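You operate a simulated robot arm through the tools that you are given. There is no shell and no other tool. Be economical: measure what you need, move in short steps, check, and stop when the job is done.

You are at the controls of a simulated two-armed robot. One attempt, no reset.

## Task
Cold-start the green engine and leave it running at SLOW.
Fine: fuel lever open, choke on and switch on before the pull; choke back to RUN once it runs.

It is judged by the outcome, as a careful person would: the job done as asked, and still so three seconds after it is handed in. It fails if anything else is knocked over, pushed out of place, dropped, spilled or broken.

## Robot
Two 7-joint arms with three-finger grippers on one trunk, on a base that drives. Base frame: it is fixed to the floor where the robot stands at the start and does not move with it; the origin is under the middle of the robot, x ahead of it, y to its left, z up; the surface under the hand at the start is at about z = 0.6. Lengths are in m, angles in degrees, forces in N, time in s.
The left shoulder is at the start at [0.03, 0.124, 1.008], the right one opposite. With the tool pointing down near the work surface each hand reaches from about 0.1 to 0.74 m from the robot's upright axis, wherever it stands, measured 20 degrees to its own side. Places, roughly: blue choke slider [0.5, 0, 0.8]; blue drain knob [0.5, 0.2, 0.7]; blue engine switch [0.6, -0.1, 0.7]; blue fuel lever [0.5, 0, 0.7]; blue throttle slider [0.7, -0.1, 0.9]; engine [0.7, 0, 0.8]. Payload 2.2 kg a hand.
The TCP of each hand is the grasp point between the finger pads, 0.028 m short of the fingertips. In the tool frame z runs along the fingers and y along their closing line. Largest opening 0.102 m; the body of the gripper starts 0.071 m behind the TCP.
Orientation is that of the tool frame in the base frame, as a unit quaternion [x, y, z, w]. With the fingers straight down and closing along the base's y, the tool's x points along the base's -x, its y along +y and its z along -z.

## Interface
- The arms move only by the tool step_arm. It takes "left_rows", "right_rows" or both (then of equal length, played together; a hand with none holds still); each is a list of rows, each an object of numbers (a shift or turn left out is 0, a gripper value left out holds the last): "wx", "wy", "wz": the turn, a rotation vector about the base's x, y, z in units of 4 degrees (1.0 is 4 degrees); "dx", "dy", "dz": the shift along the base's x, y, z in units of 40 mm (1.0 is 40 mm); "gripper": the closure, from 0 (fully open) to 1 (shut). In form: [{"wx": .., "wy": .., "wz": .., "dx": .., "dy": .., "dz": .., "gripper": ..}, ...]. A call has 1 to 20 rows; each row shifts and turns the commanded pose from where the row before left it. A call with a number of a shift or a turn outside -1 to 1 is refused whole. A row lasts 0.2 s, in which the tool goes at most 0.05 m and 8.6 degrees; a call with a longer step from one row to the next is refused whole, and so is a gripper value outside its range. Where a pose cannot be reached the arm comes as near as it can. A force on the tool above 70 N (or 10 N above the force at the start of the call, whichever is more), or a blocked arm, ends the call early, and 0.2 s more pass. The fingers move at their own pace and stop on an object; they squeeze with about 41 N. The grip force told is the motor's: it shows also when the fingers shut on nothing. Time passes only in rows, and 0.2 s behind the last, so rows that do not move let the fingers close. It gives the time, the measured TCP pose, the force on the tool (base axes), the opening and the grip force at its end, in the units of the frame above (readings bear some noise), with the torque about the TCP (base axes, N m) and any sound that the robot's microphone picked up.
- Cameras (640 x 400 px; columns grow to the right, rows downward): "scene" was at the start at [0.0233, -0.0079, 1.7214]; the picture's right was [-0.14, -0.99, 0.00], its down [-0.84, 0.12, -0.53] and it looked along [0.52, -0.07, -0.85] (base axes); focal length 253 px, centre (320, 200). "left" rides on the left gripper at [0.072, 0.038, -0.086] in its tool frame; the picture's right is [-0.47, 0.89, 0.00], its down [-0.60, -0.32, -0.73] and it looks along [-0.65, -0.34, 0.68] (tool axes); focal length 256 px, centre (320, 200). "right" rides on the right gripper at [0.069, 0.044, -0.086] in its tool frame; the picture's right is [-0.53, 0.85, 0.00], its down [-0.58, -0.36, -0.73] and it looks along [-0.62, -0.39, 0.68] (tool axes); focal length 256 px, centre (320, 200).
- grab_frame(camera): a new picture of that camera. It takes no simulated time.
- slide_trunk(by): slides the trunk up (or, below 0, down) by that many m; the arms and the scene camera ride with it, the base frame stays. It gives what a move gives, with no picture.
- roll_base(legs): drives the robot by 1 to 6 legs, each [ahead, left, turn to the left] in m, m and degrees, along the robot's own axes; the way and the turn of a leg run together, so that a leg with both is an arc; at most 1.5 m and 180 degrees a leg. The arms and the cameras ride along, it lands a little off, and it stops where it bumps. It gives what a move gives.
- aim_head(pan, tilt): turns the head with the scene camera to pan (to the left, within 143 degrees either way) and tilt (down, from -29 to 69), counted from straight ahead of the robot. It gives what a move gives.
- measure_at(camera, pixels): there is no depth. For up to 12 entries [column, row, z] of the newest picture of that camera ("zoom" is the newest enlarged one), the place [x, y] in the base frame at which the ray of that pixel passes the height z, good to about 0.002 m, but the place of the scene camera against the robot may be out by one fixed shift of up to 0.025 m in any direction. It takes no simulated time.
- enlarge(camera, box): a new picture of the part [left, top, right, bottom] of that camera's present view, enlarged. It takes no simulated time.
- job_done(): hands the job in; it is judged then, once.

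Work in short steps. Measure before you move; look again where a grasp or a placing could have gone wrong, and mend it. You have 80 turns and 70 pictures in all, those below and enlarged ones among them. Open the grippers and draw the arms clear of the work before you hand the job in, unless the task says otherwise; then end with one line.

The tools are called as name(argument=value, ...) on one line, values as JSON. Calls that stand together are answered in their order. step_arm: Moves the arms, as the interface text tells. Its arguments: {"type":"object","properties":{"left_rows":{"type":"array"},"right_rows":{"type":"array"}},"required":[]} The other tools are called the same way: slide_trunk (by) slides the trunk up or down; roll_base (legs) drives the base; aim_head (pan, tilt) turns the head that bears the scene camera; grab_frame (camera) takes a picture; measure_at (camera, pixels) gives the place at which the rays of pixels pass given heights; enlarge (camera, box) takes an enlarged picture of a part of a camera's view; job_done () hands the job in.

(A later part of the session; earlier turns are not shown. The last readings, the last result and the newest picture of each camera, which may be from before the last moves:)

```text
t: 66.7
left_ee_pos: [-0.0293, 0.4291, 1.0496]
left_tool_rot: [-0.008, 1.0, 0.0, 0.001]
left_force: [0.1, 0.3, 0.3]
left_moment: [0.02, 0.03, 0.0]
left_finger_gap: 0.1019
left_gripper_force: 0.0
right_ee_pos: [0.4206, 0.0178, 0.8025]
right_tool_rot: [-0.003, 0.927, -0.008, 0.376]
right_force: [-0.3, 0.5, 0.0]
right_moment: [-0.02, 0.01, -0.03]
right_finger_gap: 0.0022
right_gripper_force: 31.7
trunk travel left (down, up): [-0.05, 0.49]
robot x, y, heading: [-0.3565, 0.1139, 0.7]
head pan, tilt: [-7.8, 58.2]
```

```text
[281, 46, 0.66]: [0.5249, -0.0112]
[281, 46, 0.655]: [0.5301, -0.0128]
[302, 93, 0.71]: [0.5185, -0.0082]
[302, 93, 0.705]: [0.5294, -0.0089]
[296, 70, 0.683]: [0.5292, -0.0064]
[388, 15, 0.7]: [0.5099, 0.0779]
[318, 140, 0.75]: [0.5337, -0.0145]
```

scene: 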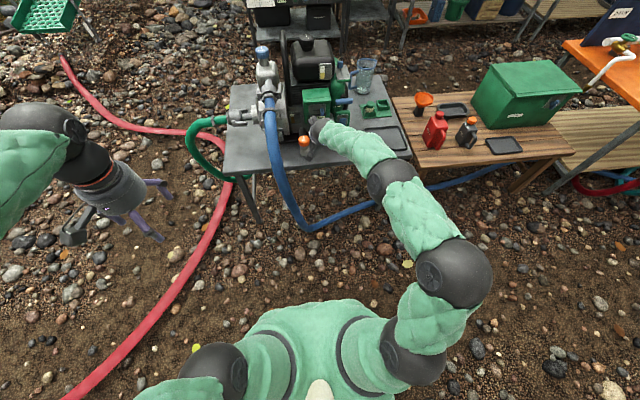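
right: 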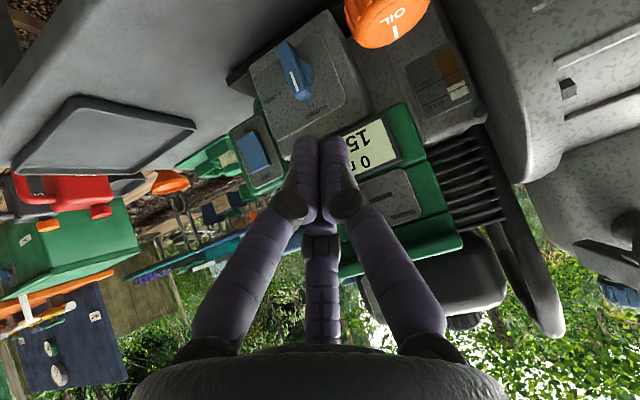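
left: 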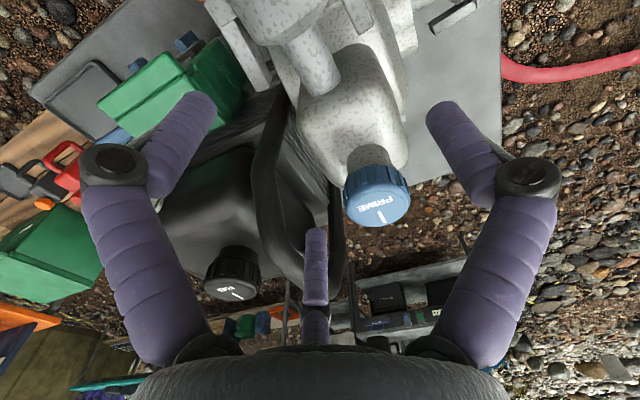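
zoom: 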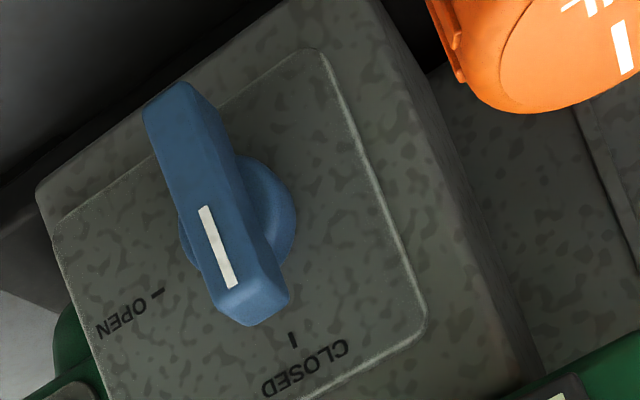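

Lever spans z≈0.657–0.707 at x≈0.527, y≈-0.010. I go in with closed fingertips left of its top end, tips at about (0.535,0.022,0.702).

step_arm(right_rows=[{"dx": 0.6, "dz": -0.5, "dy": 0.1}, {"dx": 0.6, "dz": -0.5}, {"dx": 0.5, "dz": -0.5}, {"dx": 0.4, "dz": -0.4}, {"dx": 0.25, "dz": -0.1}, {}])

enlarge(camera="right", box=[200, 20, 440, 200])

```text
t: 68.1
left_ee_pos: [-0.0291, 0.4278, 1.0502]
left_tool_rot: [-0.007, 1.0, 0.0, 0.0]
left_force: [-0.3, 0.4, 0.0]
left_moment: [-0.03, 0.04, 0.02]
left_finger_gap: 0.1019
left_gripper_force: 0.2
right_ee_pos: [0.5131, 0.0224, 0.7232]
right_tool_rot: [-0.003, 0.927, -0.008, 0.376]
right_force: [-0.2, 0.5, -0.2]
right_moment: [0.03, 0.02, -0.02]
right_finger_gap: 0.002
right_gripper_force: 31.3
trunk travel left (down, up): [-0.05, 0.49]
robot x, y, heading: [-0.3568, 0.1155, 0.7]
head pan, tilt: [-7.8, 58.2]
```

```text
2.22 times, centred on (320, 110) of right
```

zoom: 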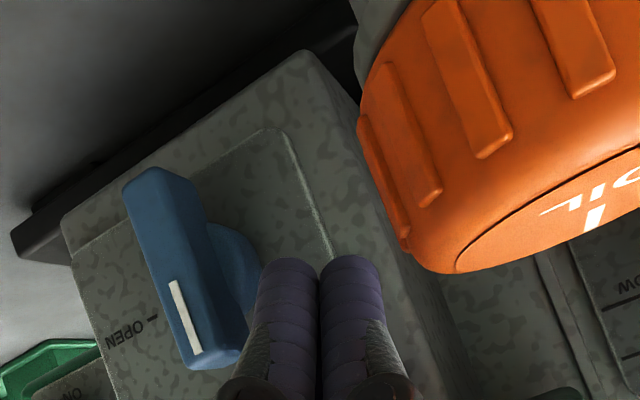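

Fingertips are just left of the lever's marked end. I push right in small steps, going slightly deeper.

step_arm(right_rows=[{"dx": 0.1}, {"dy": -0.25}, {"dy": -0.25}, {"dy": -0.25}, {"dy": -0.2, "dz": -0.05}, {"dy": -0.15, "dz": -0.1}, {}])

enlarge(camera="right", box=[200, 20, 440, 200])

```text
t: 69.7
left_ee_pos: [-0.0309, 0.4294, 1.0503]
left_tool_rot: [-0.008, 1.0, 0.0, 0.0]
left_force: [-0.8, -0.9, -0.2]
left_moment: [-0.01, 0.02, 0.01]
left_finger_gap: 0.1019
left_gripper_force: 0.0
right_ee_pos: [0.5178, -0.0219, 0.7188]
right_tool_rot: [-0.003, 0.926, -0.008, 0.378]
right_force: [-0.2, 3.4, 8.3]
right_moment: [0.03, -0.02, 0.06]
right_finger_gap: 0.0022
right_gripper_force: 31.3
trunk travel left (down, up): [-0.05, 0.49]
robot x, y, heading: [-0.3549, 0.1164, 0.7]
head pan, tilt: [-7.8, 58.2]
```

```text
2.22 times, centred on (320, 110) of right
```

zoom: 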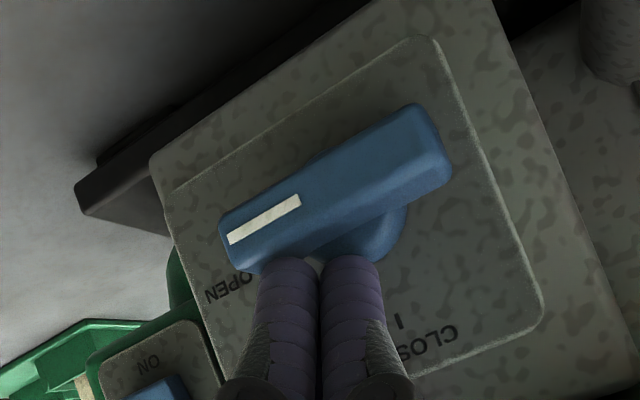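

The lever now lies horizontal, near OPEN. I back off diagonally and check its alignment with the OPEN tick.

step_arm(right_rows=[{"dz": 0.2}, {"dx": -0.6, "dz": 0.6}, {"dx": -0.6, "dz": 0.6}, {"dx": -0.6, "dz": 0.6, "dy": 0.5}, {}])

enlarge(camera="right", box=[220, 20, 400, 220])

```text
t: 70.9
left_ee_pos: [-0.0293, 0.429, 1.0496]
left_tool_rot: [-0.007, 1.0, 0.001, 0.0]
left_force: [0.5, 0.1, 0.6]
left_moment: [0.02, -0.04, 0.04]
left_finger_gap: 0.1018
left_gripper_force: 0.1
right_ee_pos: [0.4439, -0.0008, 0.7972]
right_tool_rot: [-0.003, 0.927, -0.007, 0.375]
right_force: [-0.2, 0.3, 0.0]
right_moment: [0.0, 0.0, -0.02]
right_finger_gap: 0.0022
right_gripper_force: 31.7
trunk travel left (down, up): [-0.05, 0.49]
robot x, y, heading: [-0.3591, 0.1144, 0.7]
head pan, tilt: [-7.8, 58.2]
```

```text
2.00 times, centred on (310, 120) of right
```

zoom: 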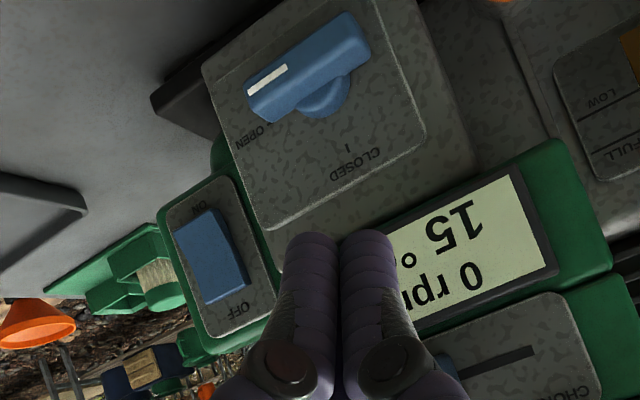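

Fuel lever is at OPEN. Next the choke: I move to (0.42,-0.036,0.90), right of the knob, and look.

step_arm(right_rows=[{"dx": -0.3, "dz": 0.9}, {"dz": 0.9, "dy": -0.4}, {"dx": -0.3, "dz": 0.8, "dy": -0.5}, {}])

enlarge(camera="right", box=[220, 20, 440, 200])

```text
t: 71.9
left_ee_pos: [-0.0292, 0.4292, 1.0493]
left_tool_rot: [-0.008, 1.0, -0.001, 0.0]
left_force: [0.6, 0.5, 0.0]
left_moment: [-0.01, 0.01, -0.01]
left_finger_gap: 0.102
left_gripper_force: 0.0
right_ee_pos: [0.4206, -0.0385, 0.8998]
right_tool_rot: [-0.002, 0.927, -0.009, 0.375]
right_force: [-0.7, -0.2, 0.3]
right_moment: [-0.01, 0.0, 0.0]
right_finger_gap: 0.0021
right_gripper_force: 31.6
trunk travel left (down, up): [-0.05, 0.49]
robot x, y, heading: [-0.3573, 0.1127, 1.0]
head pan, tilt: [-7.8, 58.2]
```

```text
2.22 times, centred on (330, 110) of right
```

zoom: 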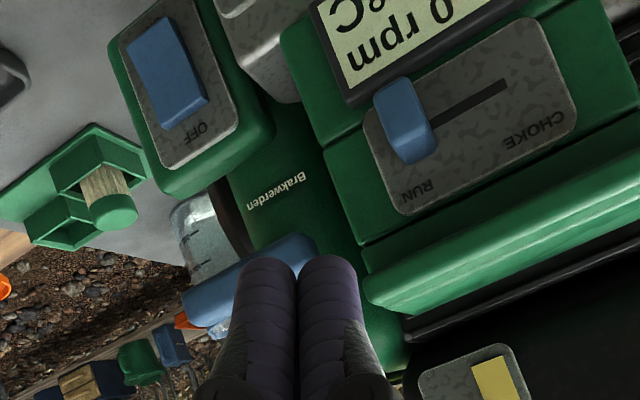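

I measure the knob's edges and slot end.

measure_at(camera="zoom", pixels=[[402, 120, 0.818], [402, 120, 0.81], [375, 95, 0.81], [415, 160, 0.825], [508, 85, 0.815], [415, 130, 0.815], [190, 75, 0.715], [190, 310, 0.83], [310, 245, 0.83]])

```text
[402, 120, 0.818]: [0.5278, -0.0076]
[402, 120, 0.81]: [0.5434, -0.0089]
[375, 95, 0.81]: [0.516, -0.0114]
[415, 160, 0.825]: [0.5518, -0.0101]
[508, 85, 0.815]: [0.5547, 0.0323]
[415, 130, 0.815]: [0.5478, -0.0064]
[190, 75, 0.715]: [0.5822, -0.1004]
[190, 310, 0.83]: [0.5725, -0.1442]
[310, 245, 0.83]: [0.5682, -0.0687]
```

Knob at (0.53,-0.008,0.818), slot running to y≈0.032. I go in on its right side, tips to about (0.533,-0.038,0.819).

step_arm(right_rows=[{"dx": 0.7, "dz": -0.45}, {"dx": 0.7, "dz": -0.45}, {"dx": 0.6, "dz": -0.4}, {"dx": 0.35, "dz": -0.25}, {}])

enlarge(camera="right", box=[220, 20, 440, 200])

```text
t: 73.1
left_ee_pos: [-0.0304, 0.4279, 1.049]
left_tool_rot: [-0.007, 1.0, 0.001, -0.001]
left_force: [-0.1, -0.1, 0.4]
left_moment: [-0.01, -0.02, -0.01]
left_finger_gap: 0.1018
left_gripper_force: 0.0
right_ee_pos: [0.515, -0.0391, 0.8382]
right_tool_rot: [-0.003, 0.926, -0.008, 0.377]
right_force: [1.3, 0.0, 0.6]
right_moment: [0.03, 0.01, -0.02]
right_finger_gap: 0.0019
right_gripper_force: 31.6
trunk travel left (down, up): [-0.05, 0.49]
robot x, y, heading: [-0.3563, 0.1148, 1.0]
head pan, tilt: [-7.8, 58.2]
```

```text
2.22 times, centred on (330, 110) of right
```

zoom: 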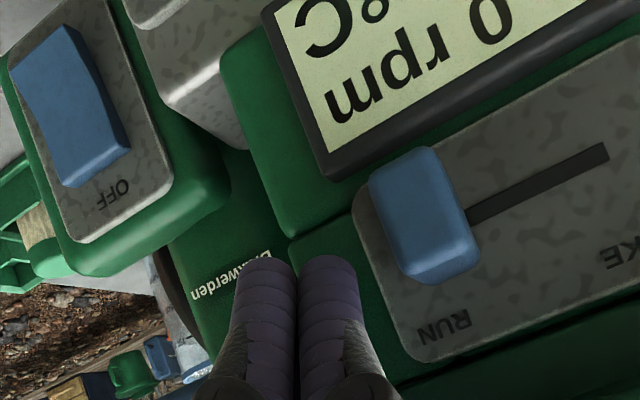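

Fingertips are to the right of the knob at the right level. I push left by ~42 mm with slight extra depth.

step_arm(right_rows=[{"dx": 0.08, "dy": 0.25}, {"dy": 0.25}, {"dy": 0.25}, {"dy": 0.2}, {"dy": 0.12}, {}])

enlarge(camera="right", box=[220, 20, 440, 200])

```text
t: 74.0
left_ee_pos: [-0.0324, 0.4283, 1.0516]
left_tool_rot: [-0.004, 1.0, -0.001, 0.002]
left_force: [-0.3, 0.6, 0.2]
left_moment: [-0.04, -0.01, -0.02]
left_finger_gap: 0.1018
left_gripper_force: 0.0
right_ee_pos: [0.515, -0.0249, 0.8422]
right_tool_rot: [0.006, 0.928, -0.016, 0.373]
right_force: [-24.6, -9.0, 8.8]
right_moment: [-0.13, 0.22, -0.24]
right_finger_gap: 0.002
right_gripper_force: 31.6
trunk travel left (down, up): [-0.05, 0.49]
robot x, y, heading: [-0.3561, 0.1161, 0.5]
head pan, tilt: [-7.8, 58.2]
stopped in row 4 (right hand): the force on the tool passed its limit at 72 N (the readings are from after the stop); the commanded pose is now the measured one
```

```text
2.22 times, centred on (330, 110) of right
```

zoom: 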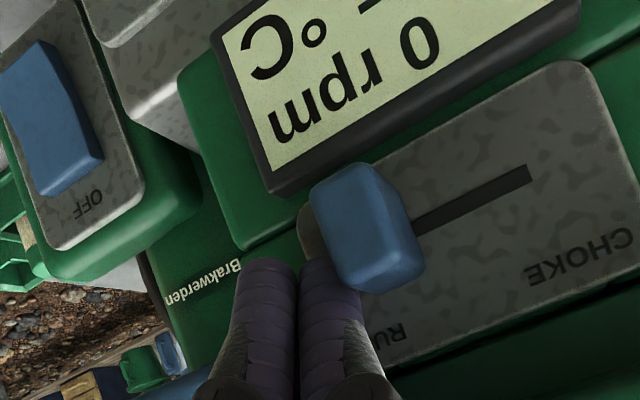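

The tips were too deep and caught the panel edge (72 N, fx -25). I back out ~10 mm in x, check that force vanishes, then push shallower.

step_arm(right_rows=[{"dy": -0.2}, {"dx": -0.25}, {}])

step_arm(right_rows=[{"dy": 0.15}, {"dy": 0.15}, {"dy": 0.15}, {}])

enlarge(camera="right", box=[220, 20, 440, 200])

```text
t: 74.8
left_ee_pos: [-0.0281, 0.4261, 1.0497]
left_tool_rot: [-0.005, 1.0, 0.001, 0.0]
left_force: [-0.2, -0.4, 0.0]
left_moment: [-0.01, 0.07, 0.0]
left_finger_gap: 0.1022
left_gripper_force: 0.0
right_ee_pos: [0.5087, -0.0287, 0.8393]
right_tool_rot: [0.006, 0.927, -0.014, 0.374]
right_force: [-0.5, -0.4, -0.1]
right_moment: [0.02, 0.01, 0.0]
right_finger_gap: 0.0022
right_gripper_force: 31.8
trunk travel left (down, up): [-0.05, 0.49]
robot x, y, heading: [-0.3533, 0.1132, 0.3]
head pan, tilt: [-7.8, 58.2]
```

```text
t: 75.8
left_ee_pos: [-0.0286, 0.4257, 1.0503]
left_tool_rot: [-0.005, 1.0, 0.0, 0.0]
left_force: [-0.6, -0.2, -0.3]
left_moment: [-0.03, 0.03, 0.0]
left_finger_gap: 0.102
left_gripper_force: 0.0
right_ee_pos: [0.5082, -0.0129, 0.839]
right_tool_rot: [0.005, 0.927, -0.014, 0.374]
right_force: [0.2, 0.9, -0.2]
right_moment: [0.06, 0.01, 0.02]
right_finger_gap: 0.0024
right_gripper_force: 31.8
trunk travel left (down, up): [-0.05, 0.49]
robot x, y, heading: [-0.3603, 0.112, 0.4]
head pan, tilt: [-7.8, 58.2]
```

```text
2.22 times, centred on (330, 110) of right
```

zoom: 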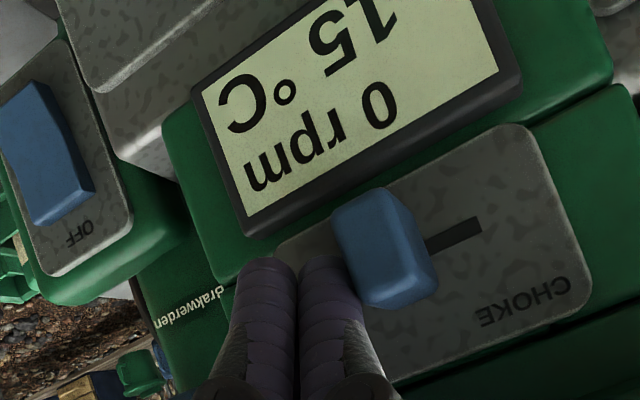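

The knob is moving left freely (force ~0). I push on to the slot's end in small steps.

step_arm(right_rows=[{"dy": 0.15}, {"dy": 0.15}, {"dy": 0.12}, {}])

enlarge(camera="right", box=[220, 20, 440, 200])

```text
t: 76.8
left_ee_pos: [-0.0291, 0.4269, 1.0507]
left_tool_rot: [-0.005, 1.0, 0.0, 0.001]
left_force: [0.0, 0.4, 0.7]
left_moment: [0.02, -0.02, 0.0]
left_finger_gap: 0.1019
left_gripper_force: 0.1
right_ee_pos: [0.5077, 0.0062, 0.839]
right_tool_rot: [0.005, 0.928, -0.014, 0.373]
right_force: [-0.6, -0.9, 0.4]
right_moment: [0.0, 0.0, -0.02]
right_finger_gap: 0.0021
right_gripper_force: 31.6
trunk travel left (down, up): [-0.05, 0.49]
robot x, y, heading: [-0.3572, 0.1113, 0.7]
head pan, tilt: [-7.8, 58.2]
```

```text
2.22 times, centred on (330, 110) of right
```

zoom: 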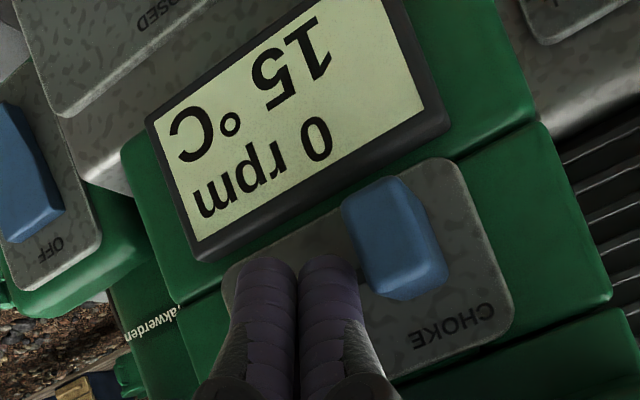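

Slot is now covered by the knob; I nudge a bit further to find the end stop, then back away to view.

step_arm(right_rows=[{"dy": 0.1}, {"dy": 0.08}, {}])

step_arm(right_rows=[{"dy": -0.2}, {"dx": -0.7, "dz": 0.4}, {"dx": -0.7, "dz": 0.4}, {"dy": -0.8, "dx": -0.3}, {"dy": -0.4}, {}])

enlarge(camera="right", box=[220, 20, 440, 200])

```text
t: 77.6
left_ee_pos: [-0.0283, 0.4261, 1.0495]
left_tool_rot: [-0.005, 1.0, 0.0, 0.0]
left_force: [-0.5, -0.9, -0.5]
left_moment: [0.04, 0.01, 0.01]
left_finger_gap: 0.1018
left_gripper_force: 0.1
right_ee_pos: [0.508, 0.0092, 0.8398]
right_tool_rot: [0.007, 0.928, -0.015, 0.373]
right_force: [-2.0, -11.3, -0.3]
right_moment: [-0.09, 0.07, -0.03]
right_finger_gap: 0.0021
right_gripper_force: 31.4
trunk travel left (down, up): [-0.05, 0.49]
robot x, y, heading: [-0.3597, 0.109, 0.6]
head pan, tilt: [-7.8, 58.2]
```

```text
t: 79.0
left_ee_pos: [-0.0295, 0.4263, 1.0498]
left_tool_rot: [-0.005, 1.0, 0.0, -0.001]
left_force: [-0.7, -1.1, 0.1]
left_moment: [0.03, 0.0, 0.01]
left_finger_gap: 0.1019
left_gripper_force: 0.0
right_ee_pos: [0.44, -0.0434, 0.871]
right_tool_rot: [0.005, 0.927, -0.015, 0.374]
right_force: [0.7, 1.0, -1.2]
right_moment: [0.0, -0.03, 0.03]
right_finger_gap: 0.0018
right_gripper_force: 31.4
trunk travel left (down, up): [-0.05, 0.49]
robot x, y, heading: [-0.3594, 0.1169, 0.5]
head pan, tilt: [-7.8, 58.2]
```

```text
2.22 times, centred on (330, 110) of right
```

zoom: 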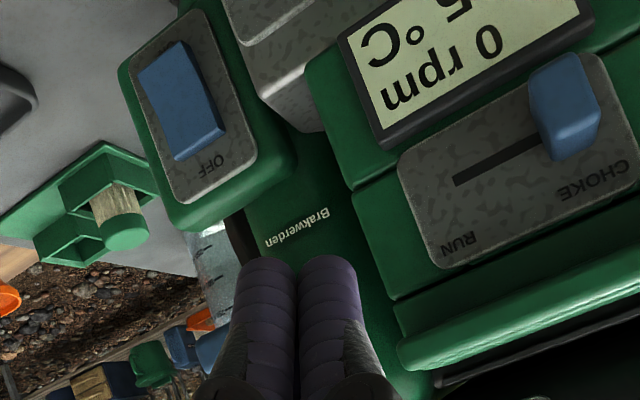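

Choke is on. Now the switch: I measure the ON (lower) end of the rocker.

measure_at(camera="zoom", pixels=[[182, 100, 0.715], [162, 60, 0.7], [162, 60, 0.695], [205, 145, 0.73], [205, 145, 0.735], [235, 110, 0.715], [150, 30, 0.69]])

```text
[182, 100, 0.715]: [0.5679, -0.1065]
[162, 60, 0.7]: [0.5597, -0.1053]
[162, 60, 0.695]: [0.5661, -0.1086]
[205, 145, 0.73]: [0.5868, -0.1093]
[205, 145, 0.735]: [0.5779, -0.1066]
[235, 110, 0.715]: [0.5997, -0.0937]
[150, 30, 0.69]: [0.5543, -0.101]
```

I go to the ON end: approach diagonally at y≈-0.107 to TCP (0.52,-0.107,0.717).

step_arm(right_rows=[{"dx": -0.5, "dy": -0.8}, {"dx": -0.5, "dy": -0.8}, {"dx": 0.7, "dz": -0.75}, {"dx": 0.7, "dz": -0.75}, {"dx": 0.7, "dz": -0.75}, {"dx": 0.7, "dz": -0.75}, {"dx": 0.2, "dz": -0.85}, {}])

enlarge(camera="right", box=[220, 20, 440, 200])

```text
t: 80.8
left_ee_pos: [-0.0285, 0.4273, 1.0499]
left_tool_rot: [-0.005, 1.0, 0.0, 0.0]
left_force: [0.3, -0.6, -0.5]
left_moment: [-0.02, -0.01, 0.0]
left_finger_gap: 0.1021
left_gripper_force: 0.1
right_ee_pos: [0.5237, -0.1089, 0.7185]
right_tool_rot: [0.004, 0.928, -0.013, 0.373]
right_force: [0.4, 0.4, -0.7]
right_moment: [0.01, 0.01, 0.02]
right_finger_gap: 0.0019
right_gripper_force: 31.4
trunk travel left (down, up): [-0.05, 0.49]
robot x, y, heading: [-0.3564, 0.1129, 0.5]
head pan, tilt: [-7.8, 58.2]
```

```text
2.22 times, centred on (330, 110) of right
```

zoom: 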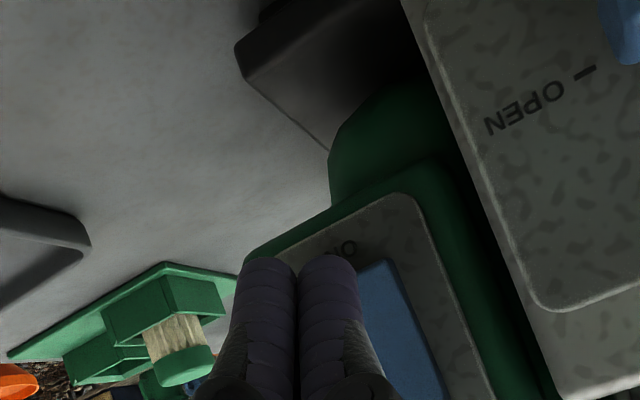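

The tip seems offset from the rocker in view; I measure the rocker's lower corner from this picture to check.

measure_at(camera="zoom", pixels=[[375, 265, 0.695], [375, 265, 0.7], [375, 265, 0.69], [345, 250, 0.69], [345, 250, 0.685], [405, 310, 0.7], [405, 310, 0.71]])

```text
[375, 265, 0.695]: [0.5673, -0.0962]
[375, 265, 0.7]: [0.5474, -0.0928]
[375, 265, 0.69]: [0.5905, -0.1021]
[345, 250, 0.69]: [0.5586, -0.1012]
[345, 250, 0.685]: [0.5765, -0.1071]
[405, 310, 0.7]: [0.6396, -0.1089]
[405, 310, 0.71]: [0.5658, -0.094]
```

Rocker lower edge is at z≈0.693, y centre ≈-0.107: aligned. I press forward.

step_arm(right_rows=[{"dx": 0.2}, {"dx": 0.15}, {"dx": 0.12}, {"dx": 0.12}, {}])

step_arm(right_rows=[{"dx": -0.5}, {"dx": -0.6, "dz": 0.5}, {"dx": -0.6, "dz": 0.6}, {"dx": -0.6, "dz": 0.7}, {"dx": -0.2, "dy": 0.4, "dz": 0.8}, {}])

enlarge(camera="right", box=[220, 20, 440, 200])

```text
t: 82.0
left_ee_pos: [-0.0343, 0.4266, 1.0504]
left_tool_rot: [-0.005, 1.0, 0.001, 0.002]
left_force: [0.1, 0.0, 0.1]
left_moment: [-0.03, 0.04, -0.01]
left_finger_gap: 0.1019
left_gripper_force: 0.0
right_ee_pos: [0.5377, -0.1085, 0.7167]
right_tool_rot: [0.006, 0.929, -0.015, 0.369]
right_force: [-68.7, 0.4, 9.8]
right_moment: [0.08, 0.37, -0.31]
right_finger_gap: 0.002
right_gripper_force: 31.4
trunk travel left (down, up): [-0.05, 0.49]
robot x, y, heading: [-0.3576, 0.1106, 0.5]
head pan, tilt: [-7.8, 58.2]
```

```text
t: 83.4
left_ee_pos: [-0.0299, 0.4265, 1.0502]
left_tool_rot: [-0.005, 1.0, 0.001, 0.0]
left_force: [0.1, 0.6, -0.6]
left_moment: [0.0, 0.0, 0.0]
left_finger_gap: 0.102
left_gripper_force: 0.0
right_ee_pos: [0.4428, -0.0903, 0.8207]
right_tool_rot: [0.005, 0.928, -0.014, 0.373]
right_force: [-0.2, -0.5, 0.0]
right_moment: [0.02, 0.01, 0.0]
right_finger_gap: 0.002
right_gripper_force: 32.2
trunk travel left (down, up): [-0.05, 0.49]
robot x, y, heading: [-0.3576, 0.1125, 0.6]
head pan, tilt: [-7.8, 58.2]
```

```text
2.22 times, centred on (330, 110) of right
```

zoom: 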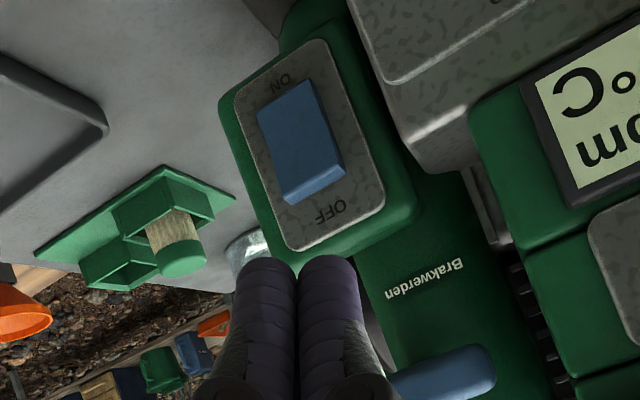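

I check which end of the rocker is now proud with a close zoom.

enlarge(camera="right", box=[290, 30, 360, 110])

```text
5.00 times, centred on (325, 70) of right
```

zoom: 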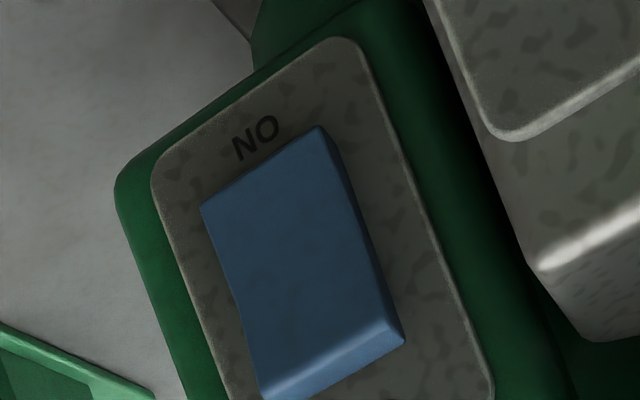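

The ON end is now flush and the OFF end proud: switch is on. For the starter bar I back off up, roll the hand -90° about its axis (closing across the bar) and open the fingers.

step_arm(right_rows=[{"dx": -0.6, "dz": 0.8}, {"dx": -0.6, "dz": 0.8}, {"dx": -0.3, "dz": 0.8, "dy": -0.5}, {"wx": -0.7, "wz": 0.7}, {"wx": -0.7, "wz": 0.7}, {"wx": -0.7, "wz": 0.7}, {"wx": -0.7, "wz": 0.7}, {"wx": -0.7, "wz": 0.7}, {"wx": -0.7, "wz": 0.7}, {"wx": -0.7, "wz": 0.7}, {"wx": -0.7, "wz": 0.7}, {"wx": -0.7, "wz": 0.7}, {"wx": -0.7, "wz": 0.7}, {"wx": -0.7, "wz": 0.7}, {"wx": -0.7, "wz": 0.7}, {"gripper": 0.5}, {}])

step_arm(right_rows=[{"wx": -0.7, "wz": 0.7}, {"wx": -0.7, "wz": 0.7}, {"wx": -0.7, "wz": 0.7}, {"wx": -0.7, "wz": 0.7}, {"wx": -0.7, "wz": 0.7}, {"wx": -0.7, "wz": 0.7}, {"wx": -0.7, "wz": 0.7}, {"wx": -0.7, "wz": 0.7}, {"wx": -0.7, "wz": 0.7}, {"wx": -0.7, "wz": 0.7}, {"wx": -0.5, "wz": 0.5}, {}])

grab_frame(camera="right")

enlarge(camera="scene", box=[290, 60, 370, 140])

```text
t: 87.0
left_ee_pos: [-0.0282, 0.4247, 1.0499]
left_tool_rot: [-0.004, 1.0, 0.0, 0.0]
left_force: [0.6, 0.2, 0.4]
left_moment: [-0.01, 0.0, 0.02]
left_finger_gap: 0.1017
left_gripper_force: 0.1
right_ee_pos: [0.3843, -0.1122, 0.9176]
right_tool_rot: [-0.366, 0.847, -0.171, 0.347]
right_force: [-0.4, 1.1, -0.8]
right_moment: [-0.01, 0.01, 0.0]
right_finger_gap: 0.0511
right_gripper_force: 0.2
trunk travel left (down, up): [-0.05, 0.49]
robot x, y, heading: [-0.3583, 0.1136, 0.7]
head pan, tilt: [-7.8, 58.2]
```

```text
t: 89.6
left_ee_pos: [-0.0293, 0.4262, 1.0497]
left_tool_rot: [-0.006, 1.0, 0.0, 0.0]
left_force: [0.7, 0.2, 0.2]
left_moment: [0.01, 0.01, 0.01]
left_finger_gap: 0.1021
left_gripper_force: 0.0
right_ee_pos: [0.3833, -0.1121, 0.9172]
right_tool_rot: [-0.647, 0.652, -0.286, 0.273]
right_force: [0.3, 0.8, 0.0]
right_moment: [0.02, 0.01, -0.01]
right_finger_gap: 0.051
right_gripper_force: 0.1
trunk travel left (down, up): [-0.05, 0.49]
robot x, y, heading: [-0.36, 0.1147, 0.4]
head pan, tilt: [-7.8, 58.2]
```

```text
32 pictures are left
```

right: 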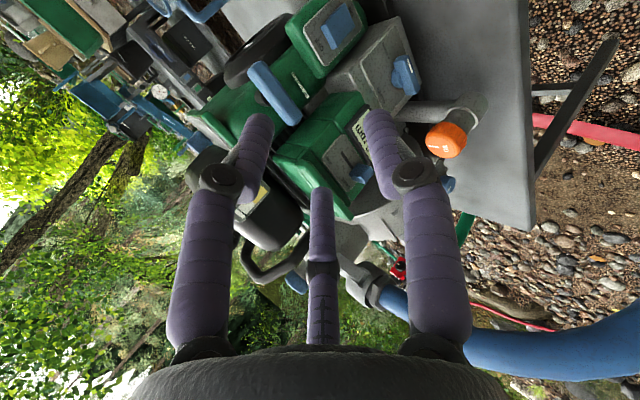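

```text
5.00 times, centred on (330, 100) of scene
```

zoom: 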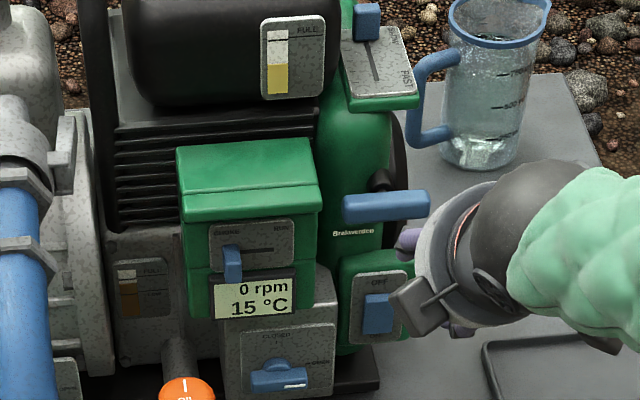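

The bar spans px ~(255,68)–(296,120) in the right view. I measure both ends at several heights to triangulate with the earlier view.

enlarge(camera="right", box=[200, 30, 340, 150])

measure_at(camera="right", pixels=[[257, 70, 0.83], [257, 70, 0.84], [257, 70, 0.82], [293, 118, 0.83], [293, 118, 0.84], [293, 118, 0.82]])

measure_at(camera="scene", pixels=[[336, 102, 0.83], [348.6, 100.6, 0.83]])

```text
3.33 times, centred on (270, 90) of right
```

zoom: 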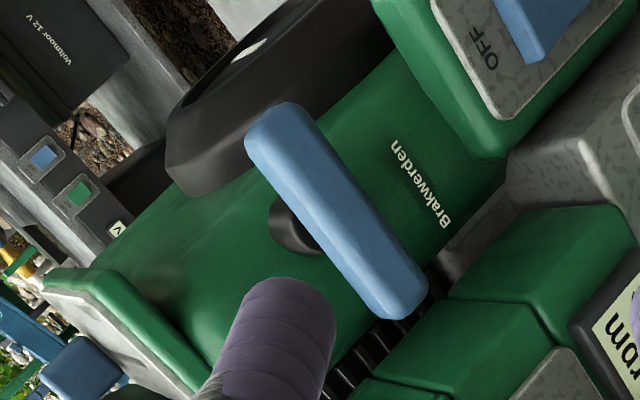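

```text
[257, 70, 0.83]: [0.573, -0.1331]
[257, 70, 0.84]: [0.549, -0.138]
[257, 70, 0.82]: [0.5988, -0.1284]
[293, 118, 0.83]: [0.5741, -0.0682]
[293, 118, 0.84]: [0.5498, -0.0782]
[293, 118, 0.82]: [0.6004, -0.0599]
```

```text
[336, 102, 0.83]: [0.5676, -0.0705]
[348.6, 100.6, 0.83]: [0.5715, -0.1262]
```

Bar: x≈0.572, z≈0.83, y -0.067…-0.14. To avoid the rope/shroud behind it I try reducing pitch to ~22° here, checking for reach.

step_arm(right_rows=[{"wy": -1}, {"wy": -1}, {"wy": -1}, {"wy": -1}, {"wy": -1}, {"wy": -1}, {}])

```text
t: 91.2
left_ee_pos: [-0.0305, 0.4262, 1.0491]
left_tool_rot: [-0.005, 1.0, 0.0, 0.0]
left_force: [-1.2, -0.9, 0.1]
left_moment: [0.01, 0.02, -0.02]
left_finger_gap: 0.1021
left_gripper_force: 0.0
right_ee_pos: [0.3832, -0.1153, 0.9167]
right_tool_rot: [-0.582, 0.594, -0.402, 0.383]
right_force: [0.2, 0.0, -0.5]
right_moment: [-0.02, -0.02, 0.0]
right_finger_gap: 0.051
right_gripper_force: 0.0
right hand out of reach, approached as far as the arm can: row 6
trunk travel left (down, up): [-0.05, 0.49]
robot x, y, heading: [-0.3574, 0.1133, 0.7]
head pan, tilt: [-7.8, 58.2]
```

Pitch 22.5° achieved. I advance along the tool axis to a pre-grasp ~6 cm short of the bar.

step_arm(right_rows=[{"dx": 0.75, "dy": 0.09, "dz": -0.35}, {"dx": 0.75, "dy": 0.09, "dz": -0.35}, {"dx": 0.75, "dy": 0.09, "dz": -0.35}, {"dx": 0.6, "dz": -0.28}, {}])

grab_frame(camera="right")

```text
t: 92.4
left_ee_pos: [-0.0294, 0.4266, 1.0494]
left_tool_rot: [-0.006, 1.0, 0.0, 0.0]
left_force: [-0.4, 0.4, 0.0]
left_moment: [0.01, 0.01, -0.02]
left_finger_gap: 0.1018
left_gripper_force: 0.0
right_ee_pos: [0.4954, -0.1038, 0.8636]
right_tool_rot: [-0.582, 0.594, -0.402, 0.383]
right_force: [-0.7, -0.5, -0.2]
right_moment: [-0.01, -0.03, 0.01]
right_finger_gap: 0.0509
right_gripper_force: 0.1
trunk travel left (down, up): [-0.05, 0.49]
robot x, y, heading: [-0.3548, 0.1127, 0.7]
head pan, tilt: [-7.8, 58.2]
```

```text
29 pictures are left
```

right: 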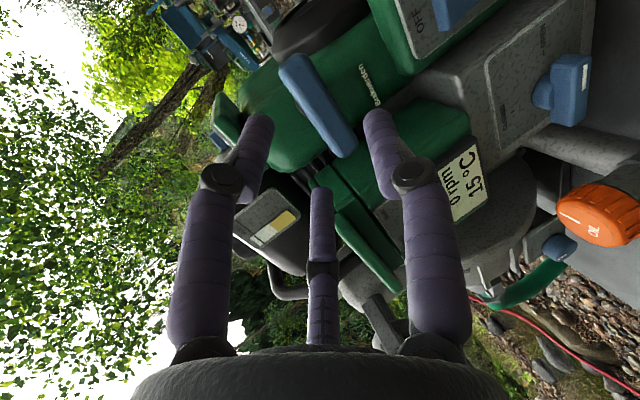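

In reach and centred; I re-measure the bar's axis from here for height confirmation.

measure_at(camera="right", pixels=[[293, 68, 0.83], [293, 68, 0.835], [342, 146, 0.83], [342, 146, 0.835], [318, 107, 0.83], [318, 107, 0.84], [318, 107, 0.82]])

```text
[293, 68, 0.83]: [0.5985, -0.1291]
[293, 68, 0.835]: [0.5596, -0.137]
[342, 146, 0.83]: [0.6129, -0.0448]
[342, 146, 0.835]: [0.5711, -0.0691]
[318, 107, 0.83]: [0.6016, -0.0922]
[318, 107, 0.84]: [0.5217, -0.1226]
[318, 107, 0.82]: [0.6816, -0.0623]
```

Bar centre ≈(0.562,-0.104,0.835). I advance along the axis to TCP (0.553,-0.104,0.839), then close.

step_arm(right_rows=[{"dx": 0.6, "dz": -0.26}, {"dx": 0.5, "dz": -0.22}, {"dx": 0.32, "dz": -0.13}, {}])

grab_frame(camera="right")

```text
t: 93.4
left_ee_pos: [-0.0293, 0.4257, 1.0512]
left_tool_rot: [-0.005, 1.0, 0.0, 0.001]
left_force: [-0.4, 0.4, -0.3]
left_moment: [-0.01, -0.04, 0.03]
left_finger_gap: 0.1021
left_gripper_force: 0.1
right_ee_pos: [0.5539, -0.1064, 0.8419]
right_tool_rot: [-0.581, 0.593, -0.405, 0.384]
right_force: [2.2, -3.5, 14.1]
right_moment: [0.02, -0.27, -0.13]
right_finger_gap: 0.0541
right_gripper_force: 1.8
trunk travel left (down, up): [-0.05, 0.49]
robot x, y, heading: [-0.3577, 0.1107, 0.5]
head pan, tilt: [-7.8, 58.2]
```

```text
28 pictures are left
```

right: 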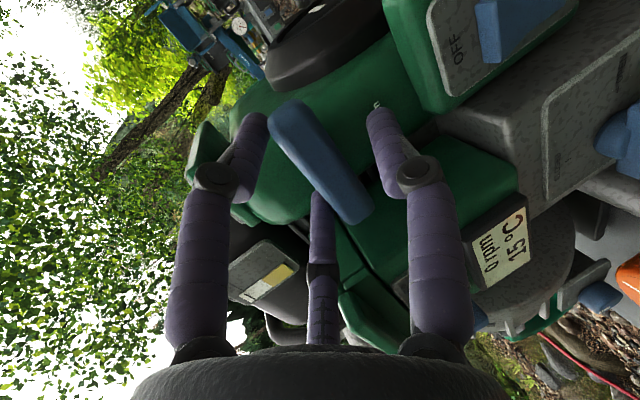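

Lower finger brushes the housing (14 N). I lift 4 mm and close on the bar.

step_arm(right_rows=[{"dz": 0.1, "gripper": 0.65}, {"gripper": 0.8}, {"gripper": 1}, {}, {}])

enlarge(camera="right", box=[200, 50, 440, 230])

```text
t: 94.6
left_ee_pos: [-0.0311, 0.428, 1.0497]
left_tool_rot: [-0.005, 1.0, -0.001, 0.001]
left_force: [0.1, 0.3, -0.2]
left_moment: [0.0, 0.02, -0.01]
left_finger_gap: 0.1022
left_gripper_force: 0.1
right_ee_pos: [0.5541, -0.1037, 0.8439]
right_tool_rot: [-0.581, 0.593, -0.403, 0.384]
right_force: [2.5, 5.2, 18.8]
right_moment: [0.12, -0.72, 0.14]
right_finger_gap: 0.0355
right_gripper_force: 45.2
trunk travel left (down, up): [-0.05, 0.49]
robot x, y, heading: [-0.3578, 0.1133, 0.7]
head pan, tilt: [-7.8, 58.2]
```

```text
2.22 times, centred on (320, 140) of right
```

zoom: 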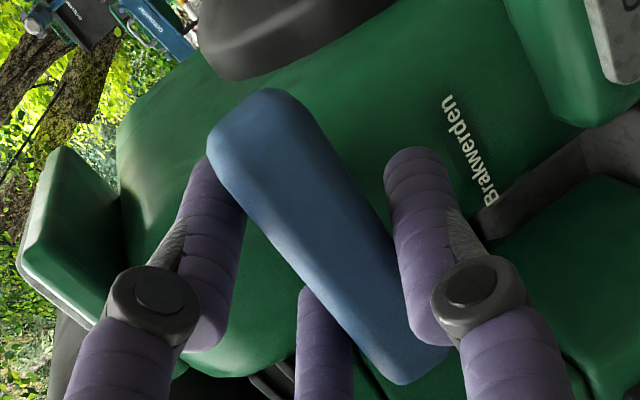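

Grip is 45 N at 35 mm gap — consistent with the thick bar gripped at a tilt. I pull briskly back along the tool axis (~0.3 m).

step_arm(right_rows=[{"dx": -1, "dz": 0.35}, {"dx": -1, "dz": 0.35}, {"dx": -1, "dz": 0.35}, {"dx": -1, "dz": 0.35}, {"dx": -1, "dz": 0.35}, {"dx": -1, "dz": 0.35}, {"dx": -1, "dz": 0.35}])

grab_frame(camera="scene")

```text
t: 95.5
left_ee_pos: [-0.0291, 0.4253, 1.0507]
left_tool_rot: [-0.005, 1.0, 0.0, 0.001]
left_force: [-1.8, 0.0, 0.5]
left_moment: [-0.02, -0.04, -0.03]
left_finger_gap: 0.1018
left_gripper_force: 0.0
right_ee_pos: [0.4201, -0.1028, 0.8467]
right_tool_rot: [-0.593, 0.606, -0.385, 0.365]
right_force: [2.9, -5.4, -16.8]
right_moment: [-0.27, -0.36, -0.24]
right_finger_gap: 0.0356
right_gripper_force: 45.3
trunk travel left (down, up): [-0.05, 0.49]
robot x, y, heading: [-0.3561, 0.1155, 0.4]
head pan, tilt: [-7.8, 58.2]
stopped in row 4 (right hand): the force on the tool passed its limit at 76 N (the readings are from after the stop); the commanded pose is now the measured one
```

```text
26 pictures are left
```

scene: 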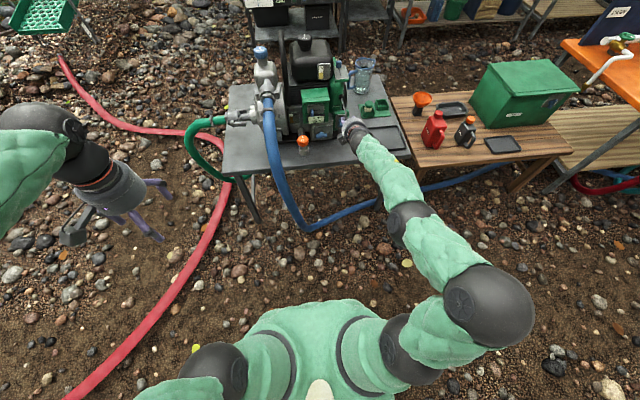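

The handle came out 0.13 m but is guided straight along x (my upward component loaded it). I return it gently, then pull straight back at full speed.

step_arm(right_rows=[{"dx": 0.5, "dz": -0.03}, {"dx": 0.6}, {"dx": 0.6}, {"dx": 0.6}, {"dx": 0.5}, {"dx": 0.4}, {}])

step_arm(right_rows=[{"dx": -0.5}, {"dx": -1}, {"dx": -1}, {"dx": -1}, {"dx": -1}, {"dx": -1}, {"dx": -1}, {"dx": -1}, {"dx": -1}])

```text
t: 97.1
left_ee_pos: [-0.0268, 0.4258, 1.0496]
left_tool_rot: [-0.006, 1.0, 0.0, -0.002]
left_force: [0.3, 0.5, 0.5]
left_moment: [-0.02, 0.01, -0.03]
left_finger_gap: 0.1019
left_gripper_force: 0.0
right_ee_pos: [0.5505, -0.1034, 0.8469]
right_tool_rot: [-0.593, 0.604, -0.386, 0.367]
right_force: [1.9, -7.4, -15.3]
right_moment: [-0.04, -0.42, -0.07]
right_finger_gap: 0.0355
right_gripper_force: 44.9
trunk travel left (down, up): [-0.05, 0.49]
robot x, y, heading: [-0.3555, 0.1115, 0.3]
head pan, tilt: [-7.8, 58.2]
```

```text
t: 99.1
left_ee_pos: [-0.028, 0.425, 1.0502]
left_tool_rot: [-0.004, 1.0, 0.0, -0.001]
left_force: [0.3, 0.4, 0.6]
left_moment: [0.04, 0.05, -0.02]
left_finger_gap: 0.102
left_gripper_force: 0.1
right_ee_pos: [0.2109, -0.1008, 0.8502]
right_tool_rot: [-0.592, 0.606, -0.387, 0.363]
right_force: [0.6, -0.2, 0.2]
right_moment: [-0.02, -0.07, 0.01]
right_finger_gap: 0.0022
right_gripper_force: 32.2
trunk travel left (down, up): [-0.05, 0.49]
robot x, y, heading: [-0.3583, 0.1135, 0.3]
head pan, tilt: [-7.8, 58.2]
```

The bar slipped out at some point (gap 2 mm). I look at the display and where the handle is now.

enlarge(camera="scene", box=[280, 60, 380, 140])

grab_frame(camera="right")

```text
5.00 times, centred on (330, 100) of scene
```

zoom: 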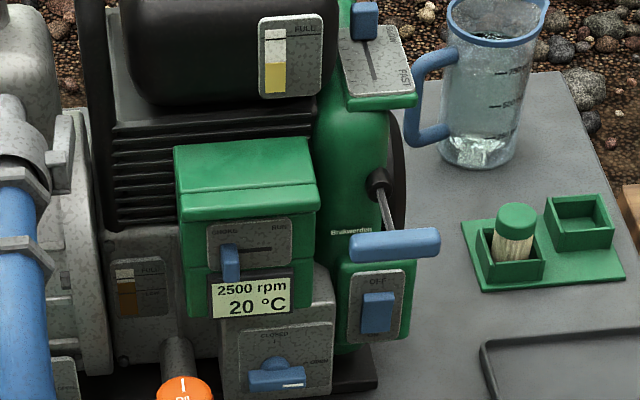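

```text
24 pictures are left
```

right: 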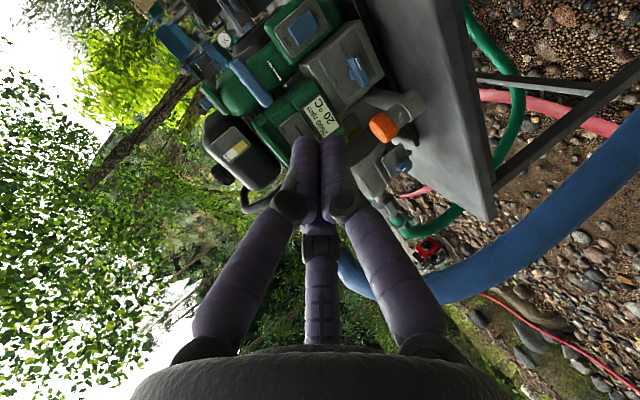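

Engine runs: 2500 rpm, 20 °C, starter handle rewinding. Now I bring the closed fingers to the left side of the choke knob (knob at y≈0.027) to push it back to RUN; first to about (0.40,0.054,0.87).

step_arm(right_rows=[{"dx": 0.6, "dy": 0.6, "dz": 0.1}, {"dx": 0.7, "dy": 0.6, "dz": 0.1}, {"dx": 0.7, "dy": 0.6, "dz": 0.1}, {"dx": 0.7, "dy": 0.6, "dz": 0.1}, {"dx": 0.7, "dy": 0.6, "dz": 0.1}, {"dx": 0.7, "dy": 0.6}, {"dx": 0.6, "dy": 0.28}, {}])

grab_frame(camera="right")

```text
t: 100.9
left_ee_pos: [-0.0281, 0.4265, 1.0497]
left_tool_rot: [-0.005, 1.0, -0.001, -0.001]
left_force: [0.4, 0.6, 0.4]
left_moment: [0.01, 0.01, 0.01]
left_finger_gap: 0.1019
left_gripper_force: 0.1
right_ee_pos: [0.3978, 0.0529, 0.8729]
right_tool_rot: [-0.592, 0.603, -0.387, 0.369]
right_force: [-0.1, 0.6, 0.0]
right_moment: [-0.01, 0.02, 0.0]
right_finger_gap: 0.0021
right_gripper_force: 31.4
trunk travel left (down, up): [-0.05, 0.49]
robot x, y, heading: [-0.3584, 0.1117, 0.8]
head pan, tilt: [-7.8, 58.2]
```

```text
23 pictures are left
```

right: 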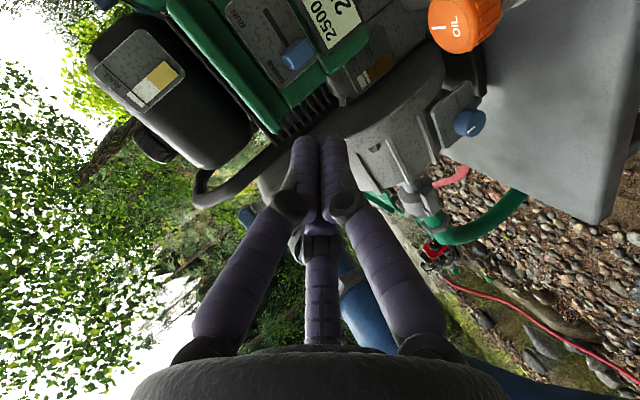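

In reach. I measure the knob (297,53) from here and the clearance on its left.

enlarge(camera="right", box=[210, 0, 390, 120])

measure_at(camera="right", pixels=[[297, 53, 0.818], [311, 43, 0.81], [285, 63, 0.825], [297, 53, 0.81]])

```text
3.33 times, centred on (300, 60) of right
```

zoom: 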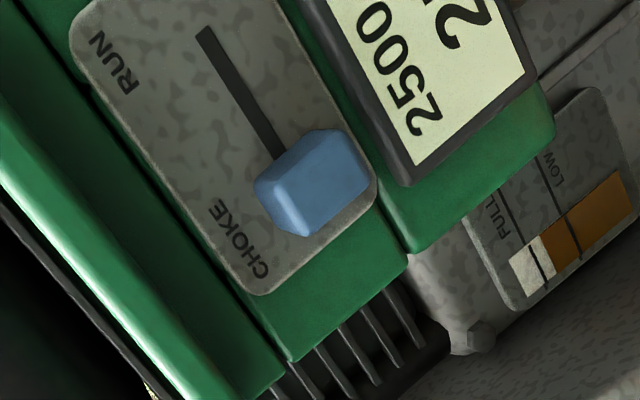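

```text
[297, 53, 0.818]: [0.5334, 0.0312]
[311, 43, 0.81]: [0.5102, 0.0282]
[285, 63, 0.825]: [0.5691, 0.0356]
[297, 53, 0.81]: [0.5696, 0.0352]
```

I advance to TCP ≈(0.503,0.056,0.828), left of the knob.

step_arm(right_rows=[{"dx": 0.7, "dz": -0.3, "dy": 0.08}, {"dx": 0.7, "dz": -0.3}, {"dx": 0.7, "dz": -0.3}, {"dx": 0.53, "dz": -0.22}, {}])

enlarge(camera="right", box=[210, 20, 430, 200])

```text
t: 102.1
left_ee_pos: [-0.0288, 0.4261, 1.0488]
left_tool_rot: [-0.005, 1.0, 0.0, 0.001]
left_force: [0.2, 0.5, 0.4]
left_moment: [0.01, -0.01, 0.0]
left_finger_gap: 0.1021
left_gripper_force: 0.1
right_ee_pos: [0.5021, 0.0547, 0.8268]
right_tool_rot: [-0.593, 0.603, -0.387, 0.368]
right_force: [0.7, -0.2, -0.7]
right_moment: [0.0, -0.02, 0.02]
right_finger_gap: 0.0021
right_gripper_force: 31.4
trunk travel left (down, up): [-0.05, 0.49]
robot x, y, heading: [-0.3584, 0.1126, 0.6]
head pan, tilt: [-7.8, 58.2]
```

```text
2.22 times, centred on (320, 110) of right
```

zoom: 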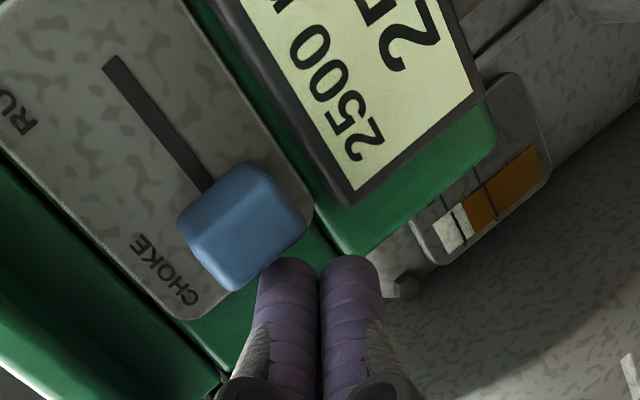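

Aligned but slightly low toward the display bezel; I raise 8 mm and push right toward RUN.

step_arm(right_rows=[{"dz": 0.2}, {"dy": -0.2}, {"dy": -0.2}, {"dy": -0.2}, {"dy": -0.2}, {"dy": -0.2}, {}])

enlarge(camera="right", box=[210, 20, 430, 200])

```text
t: 103.7
left_ee_pos: [-0.0284, 0.4256, 1.0499]
left_tool_rot: [-0.005, 1.0, 0.0, 0.0]
left_force: [0.0, -1.1, -0.1]
left_moment: [0.0, 0.02, -0.03]
left_finger_gap: 0.1018
left_gripper_force: 0.0
right_ee_pos: [0.5036, 0.0168, 0.834]
right_tool_rot: [-0.592, 0.603, -0.387, 0.368]
right_force: [-0.2, -0.2, -0.8]
right_moment: [0.02, -0.02, -0.02]
right_finger_gap: 0.002
right_gripper_force: 31.5
trunk travel left (down, up): [-0.05, 0.49]
robot x, y, heading: [-0.353, 0.1112, 0.6]
head pan, tilt: [-7.8, 58.2]
```

```text
2.22 times, centred on (320, 110) of right
```

zoom: 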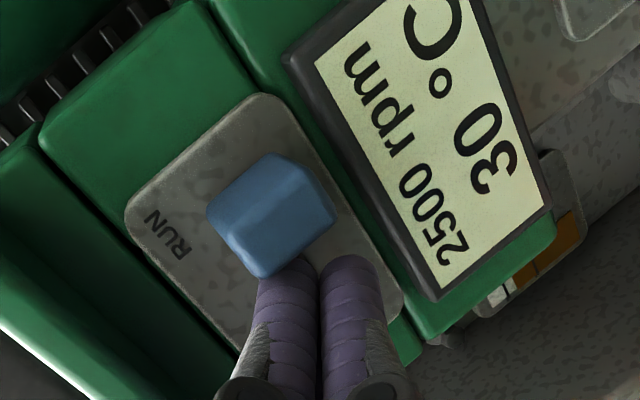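

The knob moves freely; engine at 2500 rpm, 30 °C. I push on to the RUN stop.

step_arm(right_rows=[{"dy": -0.15}, {"dy": -0.12}, {"dy": -0.1}, {"dy": -0.08}, {}])

enlarge(camera="right", box=[210, 20, 430, 200])

```text
t: 104.9
left_ee_pos: [-0.0284, 0.4298, 1.0496]
left_tool_rot: [-0.005, 1.0, -0.002, 0.0]
left_force: [0.2, -0.4, 0.2]
left_moment: [-0.02, 0.03, 0.01]
left_finger_gap: 0.102
left_gripper_force: 0.1
right_ee_pos: [0.5022, 0.0123, 0.8332]
right_tool_rot: [-0.598, 0.598, -0.384, 0.372]
right_force: [7.4, 44.1, 0.1]
right_moment: [0.11, -0.06, 0.81]
right_finger_gap: 0.0018
right_gripper_force: 31.3
trunk travel left (down, up): [-0.05, 0.49]
robot x, y, heading: [-0.3565, 0.1141, 0.8]
head pan, tilt: [-7.8, 58.2]
```

```text
2.22 times, centred on (320, 110) of right
```

zoom: 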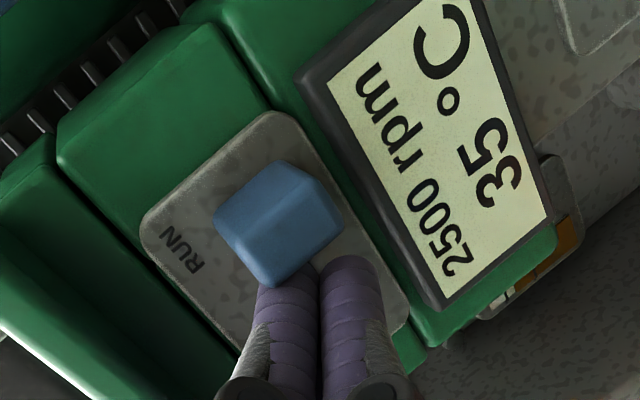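

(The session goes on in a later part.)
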